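You operate a simulated robot arm through the tools that you are given. There is no shell and no other tool. Be economical: measure what you need, move in short steps, check, and stop when the job is done.

You run a simulated robot arm. Do the job below in one go: nothing can be reset, and whatever is moved stays where it is left.

JOB
Take the teal glue stick and put it on top of the yellow sensor.
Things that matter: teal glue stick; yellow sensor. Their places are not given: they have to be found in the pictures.

The check looks at the end state, three seconds after you hand in, the way a careful person would. Anything else that was tipped, shoved, dropped, spilled or broken makes it a failure.

ROBOT AND FRAMES
A 7-joint arm with a two-finger parallel gripper, fixed in place. Base frame: the origin is at the foot of the arm, x ahead of it, y to its left, z up; the work surface is at about z = 0. Lengths are in mm, angles in degrees, forces in N, time in s.
With the tool pointing down near the work surface it reaches from about 240 to 620 mm from the base axis. Its first joint turns from -66.0 to 66.0 degrees. Payload 2.6 kg.
The TCP is the grasp point between the finger pads, 30 mm short of the fingertips. In the tool frame z runs along the fingers and y along their closing line. Largest opening 94 mm; finger width 28, thickness 10; the body of the gripper, 50 by 96 mm, starts 55 mm behind the TCP.
Orientation is told as [roll, pitch, yaw] about the base's x, y, z axes, in that order, counted from this pose: with the fingers straight down and closing along the base's y, the tool's x points along the base's -x, its y along +y and its z along -z.

CONTROLS
- The arm moves only by the tool drive_tool. Its argument "commands" is a list of rows, each a list of 3 entries, a list of its own where there are three numbers: the turn, a rotation vector about the tool's x, y, z in degrees, then the shift along the tool's x, y, z in mm, then the opening, from 0 (shut) to 1 (fully open). In form: [[[ax, ay, az], [dx, dy, dz], gripper], ...]. A call has 1 to 12 rows; each row shifts and turns the commanded pose from where the row before left it, along the tool's axes as they then stand. A row lasts 0.2 s, in which the tool goes at most 50 mm and 8.6 degrees; a call with a longer step from one row to the next is refused whole, and so is a gripper value outside its range. A pose out of reach is approached as far as the arm can. The call stops where the force on the tool passes 40 N (or 10 N more than at its start, if that is more) or the arm is blocked; 0.2 s more then pass. The fingers move at their own pace (about 72 mm/s each) and stop on an object; they squeeze with about 31 N. The grip force told is the motor's: it shows also when the fingers shut on nothing. Time passes only in rows, and 0.2 s behind the last, so rows that do not move let the fingers close. It gives the time, the measured TCP pose, the force on the tool (base axes), the opening and the grip force at its end, in the units of the frame above (readings bear some noise).
- Cameras (640 x 400 px; columns grow to the right, rows downward): "scene" is fixed at [44.7, 449.8, 551.5]; the picture's right is [-0.61, -0.79, 0.00], its down [-0.55, 0.43, -0.71] and it looks along [0.56, -0.44, -0.70] (base axes); focal length 331 px, centre (320, 200). "wrist" rides on the gripper at [76, 14, -102] in the tool frame; the picture's right is [-0.18, 0.98, 0.00], its down [-0.75, -0.14, -0.64] and it looks along [-0.63, -0.12, 0.77] (tool axes); focal length 243 px, centre (320, 200).
- get_image(camera): a new picture of that camera. No time passes.
- probe_pixels(camera, pixels): for up to 12 pixels [column, row] of the newest picture of that camera ("zoom" is the newest enlarged one), the place [x, y, z] in the base frame of the surface seen there, good to about 3 mm. No time passes.
- zoom(camera, box): a new picture of the part [left, top, right, bottom] of that camera's present view, enlarged. No time passes.
- close_job(): hands the job in; it is judged then, once.

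Work in short steps. Measure before you move; look again where a grasp or a placing could have gone wrong, and mend it. You have 60 turns and 26 pictures in all, those below and enlarged ones among them. Open the gripper and draw the arm clear of the work before you hand the job in, unless the task says otherwise; then end with one line.

The tools are called after "Call:" as a command line: name --argument value ..., lists and objects as JSON in quotes. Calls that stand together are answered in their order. drive_tool: Moves the arm, as the interface text tells. Its arguments: {"type":"object","properties":{"commands":{"type":"array","items":{"type":"array"}}},"required":["commands"]} The other tools are called the same way: get_image (camera) takes a picture; probe_pixels (camera, pixels) gives the place of the surface under pixels of a picture; zoom (camera, box) takes an enlarged picture of a part of a camera's view; close_job () hands the job in.

At the start:

```text
time: 0.0
tool_pos: [378.8, 165.6, 259.5]
tcp_rot: [0.0, 0.1, 0.0]
contact_force: [0.3, 0.0, 0.2]
grip_width: 93.9
finger_force: 0.0
```

scene: 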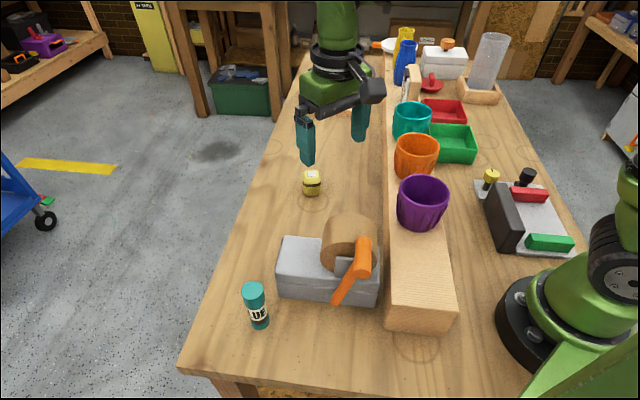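
wrist: 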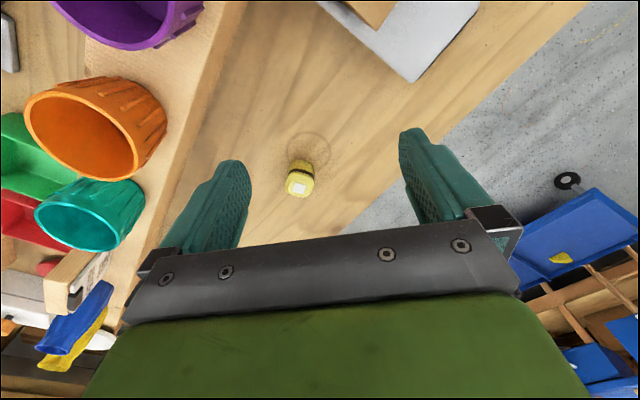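

The scene picture shows the teal glue stick near (256,305) and the yellow sensor near (311,183). I enlarge both areas to measure them.

Call:
zoom --camera "scene" --box '[210, 260, 306, 340]'

Call:
probe_pixels --camera "scene" --pixels '[[253, 288], [247, 289], [260, 288], [254, 300], [258, 314], [260, 325], [252, 326], [268, 324], [280, 245], [280, 292], [245, 340]]'

Call:
zoom --camera "scene" --box '[287, 160, 335, 200]'

Call:
probe_pixels --camera "zoom" --pixels '[[320, 140], [320, 170], [280, 150], [360, 150], [320, 200], [320, 250], [320, 300], [250, 250], [390, 250], [320, 350]]'

```text
5.00 times, centred on (258, 300) of scene
```

zoom: 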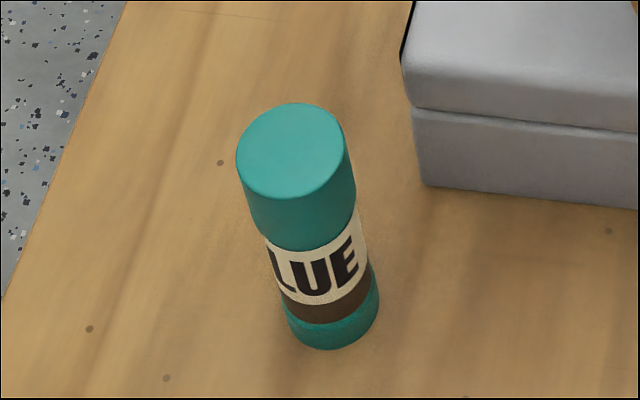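

```text
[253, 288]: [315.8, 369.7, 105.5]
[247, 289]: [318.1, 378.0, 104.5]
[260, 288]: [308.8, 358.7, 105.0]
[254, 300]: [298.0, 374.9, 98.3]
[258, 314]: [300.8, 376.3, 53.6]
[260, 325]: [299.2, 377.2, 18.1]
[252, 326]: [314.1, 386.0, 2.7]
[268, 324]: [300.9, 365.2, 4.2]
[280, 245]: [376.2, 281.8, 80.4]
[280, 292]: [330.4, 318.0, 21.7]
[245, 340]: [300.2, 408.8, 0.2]
```

```text
10.00 times, centred on (311, 180) of scene
```

zoom: 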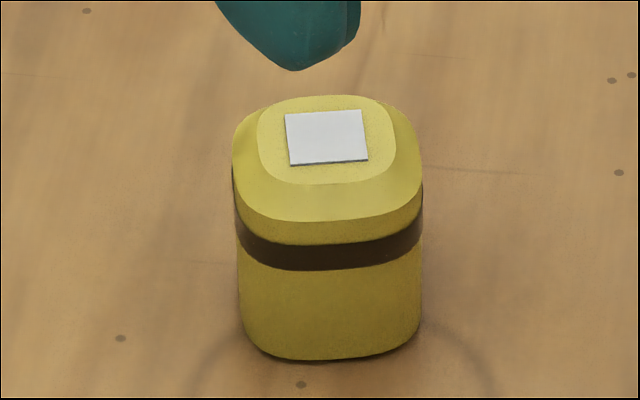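

```text
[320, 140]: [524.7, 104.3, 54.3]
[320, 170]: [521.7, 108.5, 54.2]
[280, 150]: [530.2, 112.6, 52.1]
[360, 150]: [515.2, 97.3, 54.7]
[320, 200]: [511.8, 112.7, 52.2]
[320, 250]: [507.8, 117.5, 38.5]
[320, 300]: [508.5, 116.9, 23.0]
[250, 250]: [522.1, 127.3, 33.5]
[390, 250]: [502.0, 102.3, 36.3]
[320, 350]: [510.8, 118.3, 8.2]
```

The glue stick stands upright with its centre near (314, 372). It is about 32 mm across and 105 mm tall, and the grey box is about 50 mm away towards -y. The sensor top is at about (524, 104, 54). I move high above the stick with the gripper partly closed.

Call:
drive_tool --commands '[[[0, 0, 0], [10.8, 34.4, 0], 0.55], [[0, 0, 0], [10.8, 34.4, 0], 0.55], [[0, 0, 0], [10.8, 34.4, 0], 0.55], [[0, 0, 0], [10.8, 34.4, 0], 0.55], [[0, 0, 0], [10.8, 34.4, 0], 0.55], [[0, 0, 0], [10.8, 34.4, 0], 0.55], [[0, 0, 0], [0, 0, 30], 0.55], [[0, 0, 0], [0, 0, 30], 0.55], [[0, 0, 0], [0, 0, 0], 0.55]]'

Call:
get_image --camera "wrist"

Call:
get_image --camera "scene"

```text
time: 2.0
tool_pos: [313.4, 371.5, 198.6]
tcp_rot: [0.0, 0.0, 0.1]
contact_force: [0.6, 0.7, 0.2]
grip_width: 51.6
finger_force: 0.2
```

```text
21 pictures are left
```

wrist: 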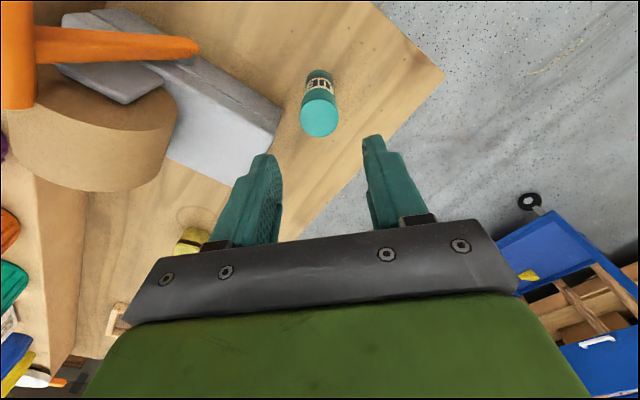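

```text
20 pictures are left
```

scene: 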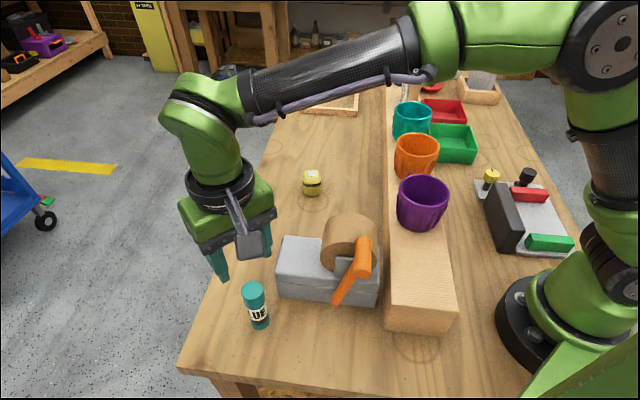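

The wrist view shows the stick top near (319,118), between the fingers, with the box corner near (275,115). I check both positions, plus the sensor top in the unobstructed scene view.

Call:
probe_pixels --camera "wrist" --pixels '[[319, 118], [303, 118], [337, 116], [319, 133], [318, 104], [279, 112], [265, 148], [240, 170], [130, 100], [190, 46], [310, 88]]'

Call:
zoom --camera "scene" --box '[287, 160, 335, 200]'

Call:
probe_pixels --camera "zoom" --pixels '[[326, 137], [290, 118], [358, 115], [363, 157], [295, 161], [262, 140], [388, 140], [326, 100], [326, 178], [326, 230]]'

```text
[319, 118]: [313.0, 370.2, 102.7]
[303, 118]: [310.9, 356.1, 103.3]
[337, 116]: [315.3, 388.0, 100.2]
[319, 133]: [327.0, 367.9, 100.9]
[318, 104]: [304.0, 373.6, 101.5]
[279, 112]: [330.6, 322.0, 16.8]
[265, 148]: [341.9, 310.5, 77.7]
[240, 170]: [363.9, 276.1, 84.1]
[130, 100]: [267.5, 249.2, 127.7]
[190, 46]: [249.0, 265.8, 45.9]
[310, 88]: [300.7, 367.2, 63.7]
```

```text
10.00 times, centred on (311, 180) of scene
```

zoom: 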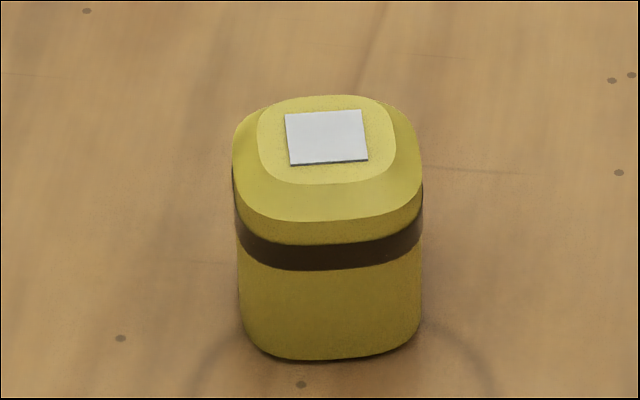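

```text
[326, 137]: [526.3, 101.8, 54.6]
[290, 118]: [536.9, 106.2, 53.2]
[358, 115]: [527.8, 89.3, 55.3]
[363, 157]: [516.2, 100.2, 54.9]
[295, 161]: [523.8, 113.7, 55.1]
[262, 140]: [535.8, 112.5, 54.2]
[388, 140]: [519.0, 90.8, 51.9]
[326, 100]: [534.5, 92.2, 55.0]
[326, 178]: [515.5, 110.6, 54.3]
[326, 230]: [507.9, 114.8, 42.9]
```

The stick is centred under the TCP, and the box clears the finger path. I descend to z≈68 and close.

Call:
drive_tool --commands '[[[0, 0, 0], [-0.5, 0, 30], 0.55], [[0, 0, 0], [0, 0, 30], 0.55], [[0, 0, 0], [0, 0, 30], 0.55], [[0, 0, 0], [0, 0, 25], 0.55], [[0, 0, 0], [0, 0, 15], 0.55], [[0, 0, 0], [0, 0, 0], 0.55], [[0, 0, 0], [0, 0, 0], 0.2], [[0, 0, 0], [0, 0, 0], 0.2], [[0, 0, 0], [0, 0, 0], 0.2]]'

Call:
get_image --camera "scene"

```text
time: 4.0
tool_pos: [315.5, 369.6, 69.6]
tcp_rot: [0.0, 0.0, 0.0]
contact_force: [0.4, 0.0, -0.6]
grip_width: 31.2
finger_force: 31.2
```

```text
18 pictures are left
```

scene: 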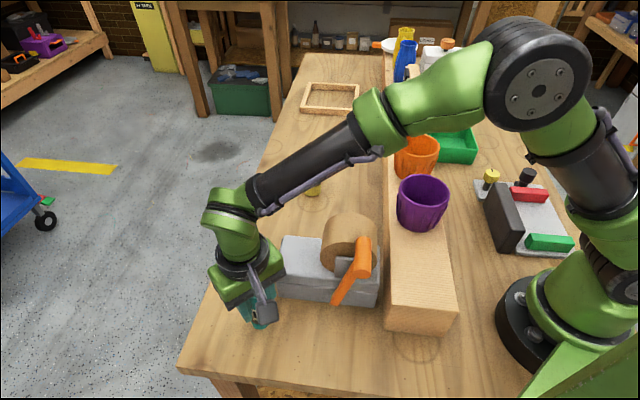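

The gripper holds the stick at 31.2 mm. I lift straight up and check.

Call:
drive_tool --commands '[[[0, 0, 0], [0, 0, -10], 0.2], [[0, 0, 0], [0, 0, -25], 0.2], [[0, 0, 0], [0, 0, -30], 0.2], [[0, 0, 0], [0, 0, -30], 0.2], [[0, 0, 0], [0, 0, -30], 0.2], [[0, 0, 0], [0, 0, -30], 0.2], [[0, 0, 0], [0, 0, -15], 0.2], [[0, 0, 0], [0, 0, 0], 0.2]]'

Call:
get_image --camera "wrist"

```text
time: 5.8
tool_pos: [315.4, 371.3, 239.3]
tcp_rot: [0.1, 0.1, 0.1]
contact_force: [0.5, 0.0, -0.1]
grip_width: 31.3
finger_force: 30.8
```

```text
17 pictures are left
```

wrist: 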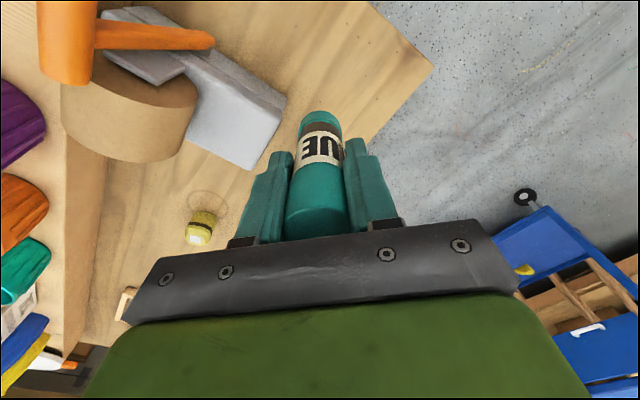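

The stick is held upright. I carry it at this height to above the sensor at (526,102).

Call:
drive_tool --commands '[[[0, 0, 0], [-21.1, -26.9, 0], 0.2], [[0, 0, 0], [-21.1, -26.9, 0], 0.2], [[0, 0, 0], [-21.1, -26.9, 0], 0.2], [[0, 0, 0], [-21.1, -26.9, 0], 0.2], [[0, 0, 0], [-21.1, -26.9, 0], 0.2], [[0, 0, 0], [-21.1, -26.9, 0], 0.2], [[0, 0, 0], [-21.1, -26.9, 0], 0.2], [[0, 0, 0], [-21.1, -26.9, 0], 0.2], [[0, 0, 0], [-21.1, -26.9, 0], 0.2], [[0, 0, 0], [-21.1, -26.9, 0], 0.2], [[0, 0, 0], [0, 0, 0], 0.2], [[0, 0, 0], [0, 0, 0], 0.2]]'

Call:
get_image --camera "scene"

Call:
get_image --camera "wrist"

```text
time: 8.4
tool_pos: [525.4, 98.6, 239.8]
tcp_rot: [0.0, 0.0, -0.1]
contact_force: [-0.1, -0.3, 1.1]
grip_width: 31.4
finger_force: 31.1
```

```text
16 pictures are left
```

scene: 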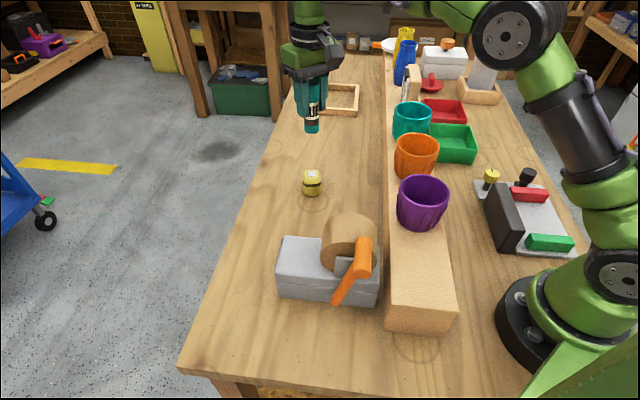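

```text
15 pictures are left
```

wrist: 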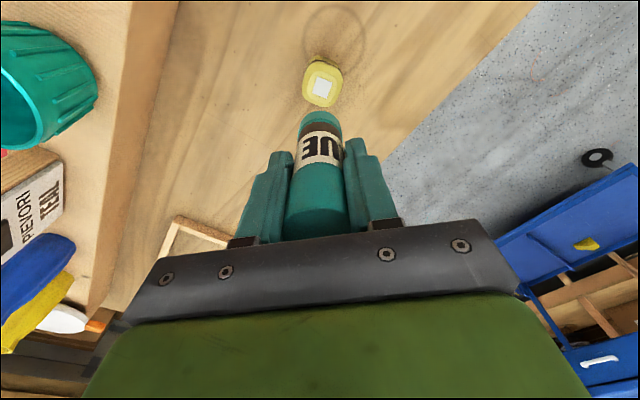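

The wrist view shows the sensor top at (322,84) and the stick bottom at about (320,117). I measure both.

Call:
zoom --camera "wrist" --box '[288, 50, 360, 110]'

Call:
probe_pixels --camera "wrist" --pixels '[[322, 85], [315, 85], [332, 86], [322, 78], [322, 93], [320, 118], [306, 122], [320, 122], [335, 122], [318, 195]]'

Call:
probe_pixels --camera "scene" --pixels '[[312, 128], [306, 126], [318, 126], [312, 118]]'

```text
6.67 times, centred on (324, 80) of wrist
```

zoom: 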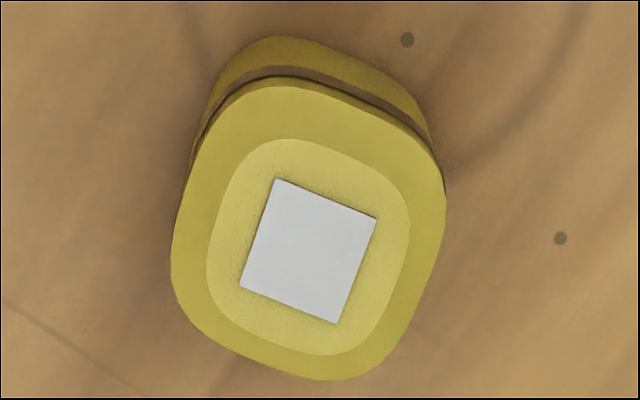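

```text
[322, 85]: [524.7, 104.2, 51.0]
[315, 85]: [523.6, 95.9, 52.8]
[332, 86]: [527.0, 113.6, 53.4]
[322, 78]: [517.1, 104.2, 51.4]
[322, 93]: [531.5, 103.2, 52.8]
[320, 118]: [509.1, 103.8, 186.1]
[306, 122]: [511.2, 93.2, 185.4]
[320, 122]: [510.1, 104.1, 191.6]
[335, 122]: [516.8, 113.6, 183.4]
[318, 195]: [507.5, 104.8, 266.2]
```

```text
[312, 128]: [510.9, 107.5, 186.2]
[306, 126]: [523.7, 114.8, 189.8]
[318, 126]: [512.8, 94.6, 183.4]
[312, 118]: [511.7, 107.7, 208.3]
```

The stick axis is at about (524.3, 100), and both views put the sensor centre at about (526.5, 103). I correct by (+2.2, +3) and lower until about 14 mm of gap is left, then look.

Call:
drive_tool --commands '[[[0, 0, 0], [-2.2, 3, 10], 0.2], [[0, 0, 0], [0, 0, 25], 0.2], [[0, 0, 0], [0, 0, 25], 0.2], [[0, 0, 0], [0, 0, 25], 0.2], [[0, 0, 0], [0, 0, 15], 0.2], [[0, 0, 0], [0, 0, 0], 0.2], [[0, 0, 0], [0, 0, 0], 0.2]]'

Call:
zoom --camera "scene" --box '[272, 120, 352, 200]'

Call:
zoom --camera "wrist" --box '[270, 80, 380, 160]'

```text
time: 10.0
tool_pos: [529.0, 104.2, 138.1]
tcp_rot: [0.2, 0.0, 0.0]
contact_force: [-0.3, 0.5, -0.3]
grip_width: 31.0
finger_force: 30.9
```

```text
5.00 times, centred on (312, 160) of scene
```

zoom: 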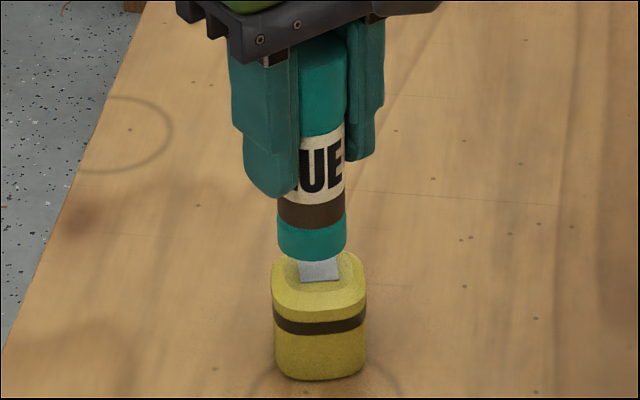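

```text
5.00 times, centred on (325, 120) of wrist
```

zoom: 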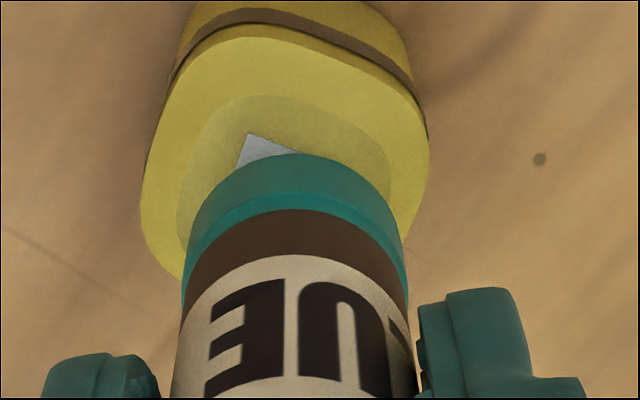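

The scene zoom shows the stick (col ~312) slightly left of the sensor's middle (col ~320). I probe both again before the final lowering.

Call:
probe_pixels --camera "zoom" --pixels '[[296, 157], [296, 165], [296, 175], [230, 185], [360, 185], [296, 220], [270, 135], [255, 148], [200, 150], [370, 140]]'

Call:
probe_pixels --camera "scene" --pixels '[[310, 169], [310, 166], [310, 163], [305, 166], [315, 166], [312, 174], [312, 176], [312, 180]]'

```text
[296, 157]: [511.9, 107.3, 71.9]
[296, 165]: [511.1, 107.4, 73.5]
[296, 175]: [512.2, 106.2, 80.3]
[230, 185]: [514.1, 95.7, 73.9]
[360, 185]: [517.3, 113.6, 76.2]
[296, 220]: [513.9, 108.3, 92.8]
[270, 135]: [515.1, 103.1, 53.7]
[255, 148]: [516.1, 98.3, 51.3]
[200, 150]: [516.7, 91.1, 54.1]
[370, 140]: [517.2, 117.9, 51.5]
```

```text
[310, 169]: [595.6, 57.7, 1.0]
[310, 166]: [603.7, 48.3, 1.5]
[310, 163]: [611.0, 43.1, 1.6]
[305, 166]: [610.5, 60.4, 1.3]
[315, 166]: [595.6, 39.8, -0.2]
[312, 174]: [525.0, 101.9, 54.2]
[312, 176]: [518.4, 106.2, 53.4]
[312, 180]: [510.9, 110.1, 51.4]
```

The stick axis is about 2.5 mm too far in x and 1.3 mm too far in y. I correct that and lower 11 mm.

Call:
drive_tool --commands '[[[0, 0, 0], [2.5, -1.3, 0], 0.2], [[0, 0, 0], [0, 0, 6], 0.2], [[0, 0, 0], [0, 0, 5], 0.2], [[0, 0, 0], [0, 0, 0], 0.2], [[0, 0, 0], [0, 0, 0], 0.2]]'

Call:
zoom --camera "scene" --box '[287, 160, 335, 200]'

Call:
zoom --camera "wrist" --box '[270, 80, 380, 160]'

```text
time: 11.2
tool_pos: [524.7, 104.1, 128.1]
tcp_rot: [0.1, 0.0, 0.0]
contact_force: [-0.7, 0.1, -0.4]
grip_width: 31.3
finger_force: 31.0
```

```text
10.00 times, centred on (311, 180) of scene
```

zoom: 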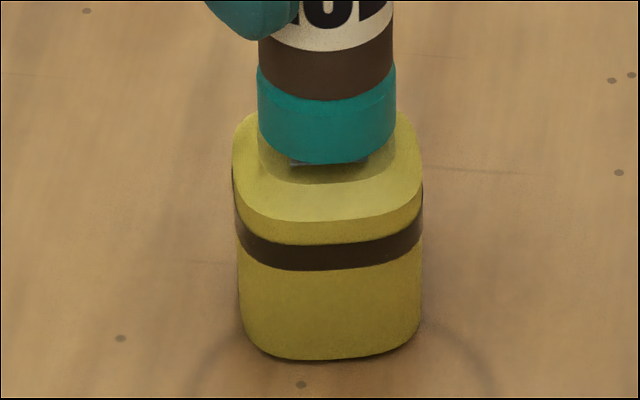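

```text
5.00 times, centred on (325, 120) of wrist
```

zoom: 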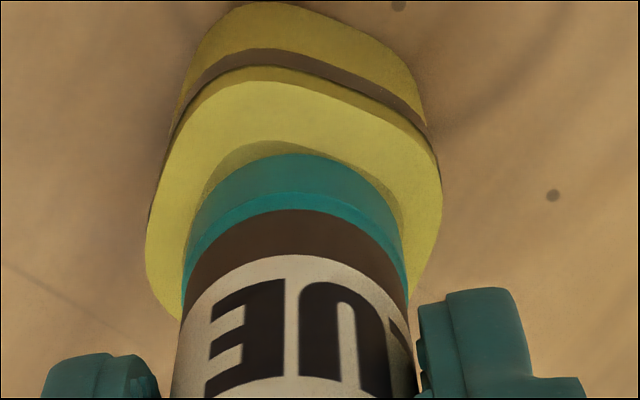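

Both views now show the stick centred over the sensor (scene 326 against 326, wrist 296 against 294). I lower it in small steps until contact.

Call:
drive_tool --commands '[[[0, 0, 0], [0, 0, 1], 0.2], [[0, 0, 0], [0, 0, 1], 0.2], [[0, 0, 0], [0, 0, 0], 0.2]]'

```text
time: 12.0
tool_pos: [525.2, 103.8, 126.7]
tcp_rot: [0.0, 0.0, -0.1]
contact_force: [0.9, -0.4, -0.6]
grip_width: 31.3
finger_force: 30.5
```

There is no contact yet, so I continue by 1 mm.

Call:
drive_tool --commands '[[[0, 0, 0], [0, 0, 1], 0.2], [[0, 0, 0], [0, 0, 0], 0.2]]'

Call:
zoom --camera "scene" --box '[287, 160, 335, 200]'

```text
time: 12.6
tool_pos: [525.9, 103.5, 125.6]
tcp_rot: [-0.1, -0.1, 0.0]
contact_force: [1.1, -0.2, -0.6]
grip_width: 31.4
finger_force: 30.9
```

```text
10.00 times, centred on (311, 180) of scene
```

zoom: 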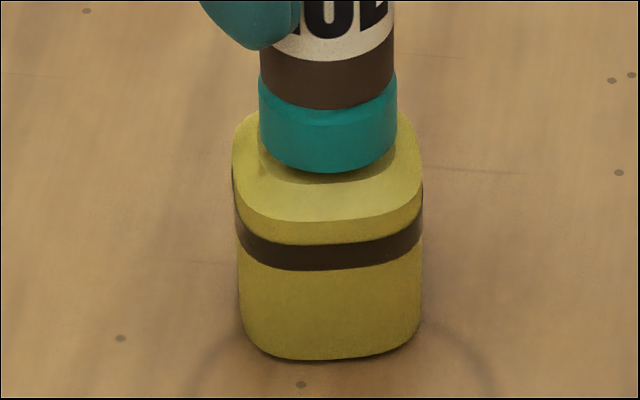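

There is still a small gap and no force. I continue in 0.5 mm steps.

Call:
drive_tool --commands '[[[0, 0, 0], [0, 0, 0.5], 0.2], [[0, 0, 0], [0, 0, 0.5], 0.2], [[0, 0, 0], [0, 0, 0], 0.2]]'

```text
time: 13.4
tool_pos: [524.9, 101.9, 124.1]
tcp_rot: [0.0, 0.0, 0.0]
contact_force: [-0.3, 1.1, -0.6]
grip_width: 31.3
finger_force: 31.3
```

Still no force, so I go 0.5 mm further.

Call:
drive_tool --commands '[[[0, 0, 0], [0, 0, 0.5], 0.2], [[0, 0, 0], [0, 0, 0], 0.2]]'

```text
time: 14.0
tool_pos: [524.3, 102.4, 120.7]
tcp_rot: [0.0, 0.0, -0.1]
contact_force: [0.1, -0.8, -0.1]
grip_width: 31.2
finger_force: 30.9
```

The position reading is noisy and no contact force shows yet. I take another 0.5 mm and look.

Call:
drive_tool --commands '[[[0, 0, 0], [0, 0, 0.5], 0.2], [[0, 0, 0], [0, 0, 0], 0.2]]'

Call:
zoom --camera "scene" --box '[287, 160, 335, 200]'

```text
time: 14.6
tool_pos: [525.6, 103.5, 121.9]
tcp_rot: [0.0, 0.0, 0.0]
contact_force: [0.6, 0.0, -1.3]
grip_width: 31.0
finger_force: 30.8
```

```text
10.00 times, centred on (311, 180) of scene
```

zoom: 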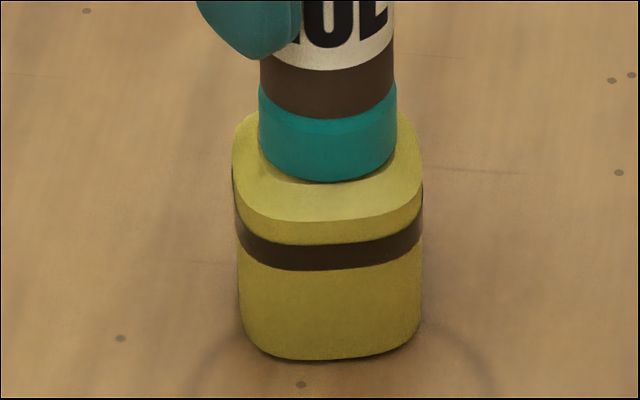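

The stick is nearly seated. I keep going in 0.5 mm steps until the force shows.

Call:
drive_tool --commands '[[[0, 0, 0], [0, 0, 0.5], 0.2], [[0, 0, 0], [0, 0, 0], 0.2]]'

```text
time: 15.2
tool_pos: [524.3, 103.5, 122.3]
tcp_rot: [-0.1, 0.1, 0.0]
contact_force: [0.6, 0.4, -0.5]
grip_width: 31.0
finger_force: 30.9
```

No contact force yet, so another 0.5 mm.

Call:
drive_tool --commands '[[[0, 0, 0], [0, 0, 0.5], 0.2], [[0, 0, 0], [0, 0, 0], 0.2]]'

Call:
zoom --camera "scene" --box '[287, 160, 335, 200]'

```text
time: 15.8
tool_pos: [525.6, 103.2, 121.6]
tcp_rot: [0.0, 0.0, 0.0]
contact_force: [0.7, -0.3, -0.8]
grip_width: 31.0
finger_force: 31.1
```

```text
10.00 times, centred on (311, 180) of scene
```

zoom: 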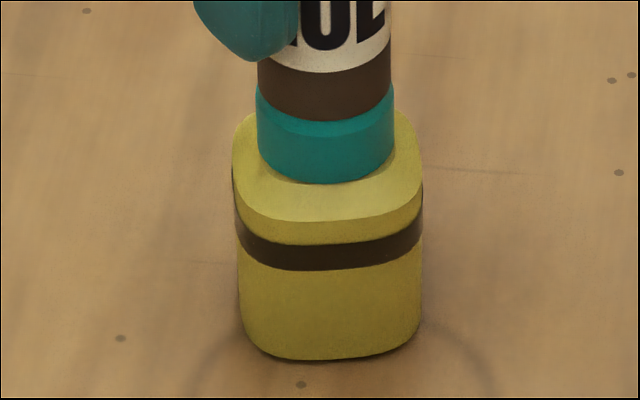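

The stick rim now nearly coincides with the flat's edge (~184). I take one more 0.5 mm step to confirm contact.

Call:
drive_tool --commands '[[[0, 0, 0], [0, 0, 0.5], 0.2], [[0, 0, 0], [0, 0, 0], 0.2]]'

```text
time: 16.4
tool_pos: [526.3, 101.7, 120.2]
tcp_rot: [0.0, 0.0, 0.0]
contact_force: [-0.3, -0.2, -0.3]
grip_width: 31.3
finger_force: 31.2
```

Call:
drive_tool --commands '[[[0, 0, 0], [0, 0, 0.5], 0.2], [[0, 0, 0], [0, 0, 0], 0.2]]'

Call:
zoom --camera "scene" --box '[287, 160, 335, 200]'

```text
time: 17.0
tool_pos: [525.9, 103.2, 120.8]
tcp_rot: [0.0, 0.0, 0.0]
contact_force: [-0.1, 1.2, -1.0]
grip_width: 31.0
finger_force: 30.4
```

```text
10.00 times, centred on (311, 180) of scene
```

zoom: 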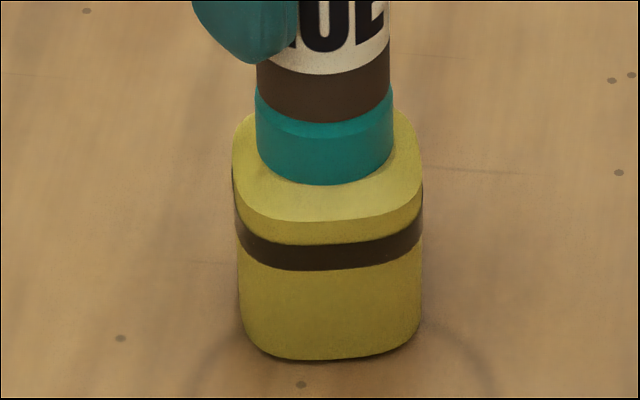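

I skipped the note on that last call: it was another 0.5 mm step, and it read no contact. I now check the remaining gap by probing the rim around (320,185).

Call:
probe_pixels --camera "zoom" --pixels '[[322, 176], [322, 180], [322, 183], [322, 187], [322, 190], [322, 195], [322, 205]]'

Call:
zoom --camera "wrist" --box '[270, 80, 380, 160]'

```text
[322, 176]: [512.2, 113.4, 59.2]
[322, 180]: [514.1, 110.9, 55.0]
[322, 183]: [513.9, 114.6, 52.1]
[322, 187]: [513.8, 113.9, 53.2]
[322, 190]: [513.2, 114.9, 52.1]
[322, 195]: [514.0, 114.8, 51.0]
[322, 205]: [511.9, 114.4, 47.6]
```

```text
5.00 times, centred on (325, 120) of wrist
```

zoom: 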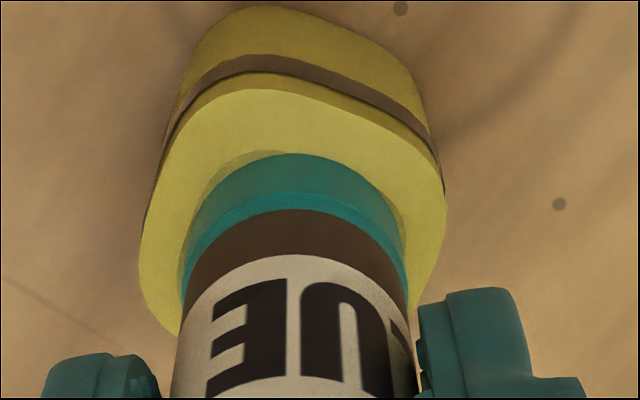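

The gap is now under a millimetre or so. I lower a further 0.5 mm and read the force.

Call:
drive_tool --commands '[[[0, 0, 0], [0, 0, 0.6], 0.2], [[0, 0, 0], [0, 0, 0], 0.2], [[0, 0, 0], [0, 0, 0], 0.2]]'

```text
time: 17.8
tool_pos: [526.7, 103.6, 119.5]
tcp_rot: [0.1, 0.0, 0.0]
contact_force: [-0.1, -0.2, 0.1]
grip_width: 31.3
finger_force: 31.2
```

Still no contact force, and the wrist probes put the top at about 51–53. I continue another 0.6 mm.

Call:
drive_tool --commands '[[[0, 0, 0], [0, 0, 0.6], 0.2], [[0, 0, 0], [0, 0, 0], 0.2]]'

Call:
zoom --camera "scene" --box '[287, 160, 335, 200]'

```text
time: 18.4
tool_pos: [525.8, 103.8, 120.0]
tcp_rot: [-0.1, 0.0, -0.1]
contact_force: [-2.6, -1.9, 9.2]
grip_width: 31.3
finger_force: 30.6
```

```text
10.00 times, centred on (311, 180) of scene
```

zoom: 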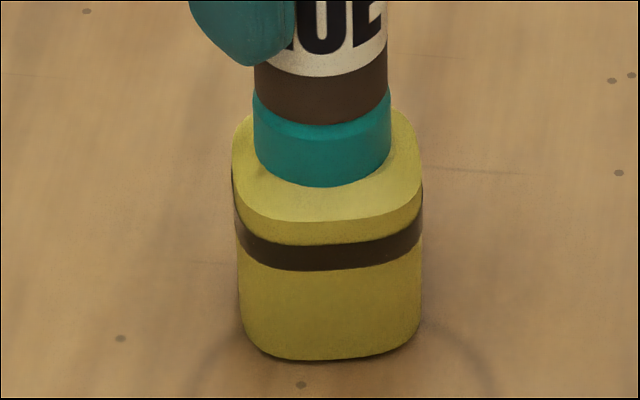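

Contact reads 9 N with the stick centred to within about 1 mm. I ease up 0.3 mm and open the fingers, then check.

Call:
drive_tool --commands '[[[0, 0, 0], [0, 0, -0.3], 0.2], [[0, 0, 0], [0, 0, 0], 0.4], [[0, 0, 0], [0, 0, 0], 0.6], [[0, 0, 0], [0, 0, 0], 0.6], [[0, 0, 0], [0, 0, 0], 0.6]]'

Call:
get_image --camera "wrist"

```text
time: 19.6
tool_pos: [525.5, 104.8, 119.2]
tcp_rot: [0.0, 0.0, 0.0]
contact_force: [-0.3, 0.6, 0.7]
grip_width: 56.3
finger_force: 0.1
```

```text
3 pictures are left
```

wrist: 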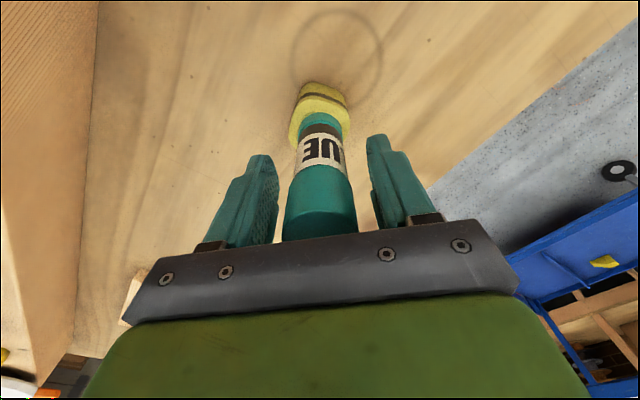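

The stick stands free between the open fingers, with clearance on both sides. I withdraw straight up.

Call:
drive_tool --commands '[[[0, 0, 0], [0, 0, -10], 0.6], [[0, 0, 0], [0, 0, -20], 0.6], [[0, 0, 0], [0, 0, -25], 0.6], [[0, 0, 0], [0, 0, -25], 0.6], [[0, 0, 0], [0, 0, -25], 0.6], [[0, 0, 0], [0, 0, -25], 0.6], [[0, 0, 0], [0, 0, -20], 0.6], [[0, 0, 0], [30, 0, 0], 0.6], [[0, 0, 0], [30, 0, 0], 0.6], [[0, 0, 0], [30, 0, 0], 0.6], [[0, 0, 0], [30, 0, 0], 0.6], [[0, 0, 0], [0, 0, 0], 0.6]]'

Call:
get_image --camera "scene"

```text
time: 22.2
tool_pos: [404.0, 102.4, 270.2]
tcp_rot: [0.0, 0.1, 0.0]
contact_force: [0.1, -0.2, 0.4]
grip_width: 56.5
finger_force: 0.0
```

```text
2 pictures are left
```

scene: 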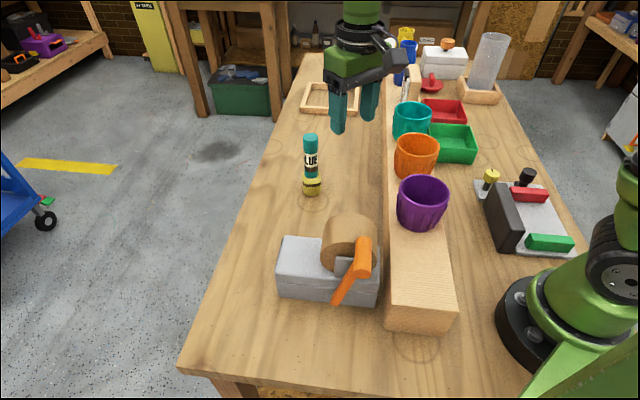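

The stick stands upright on the sensor at (311,165), the arm is clear and nothing else has moved. I hand in.

Call:
close_job

```text
The job is handed in.
```

The teal glue stick is standing upright on top of the yellow sensor; the gripper is open, the arm is clear, and nothing else was moved.
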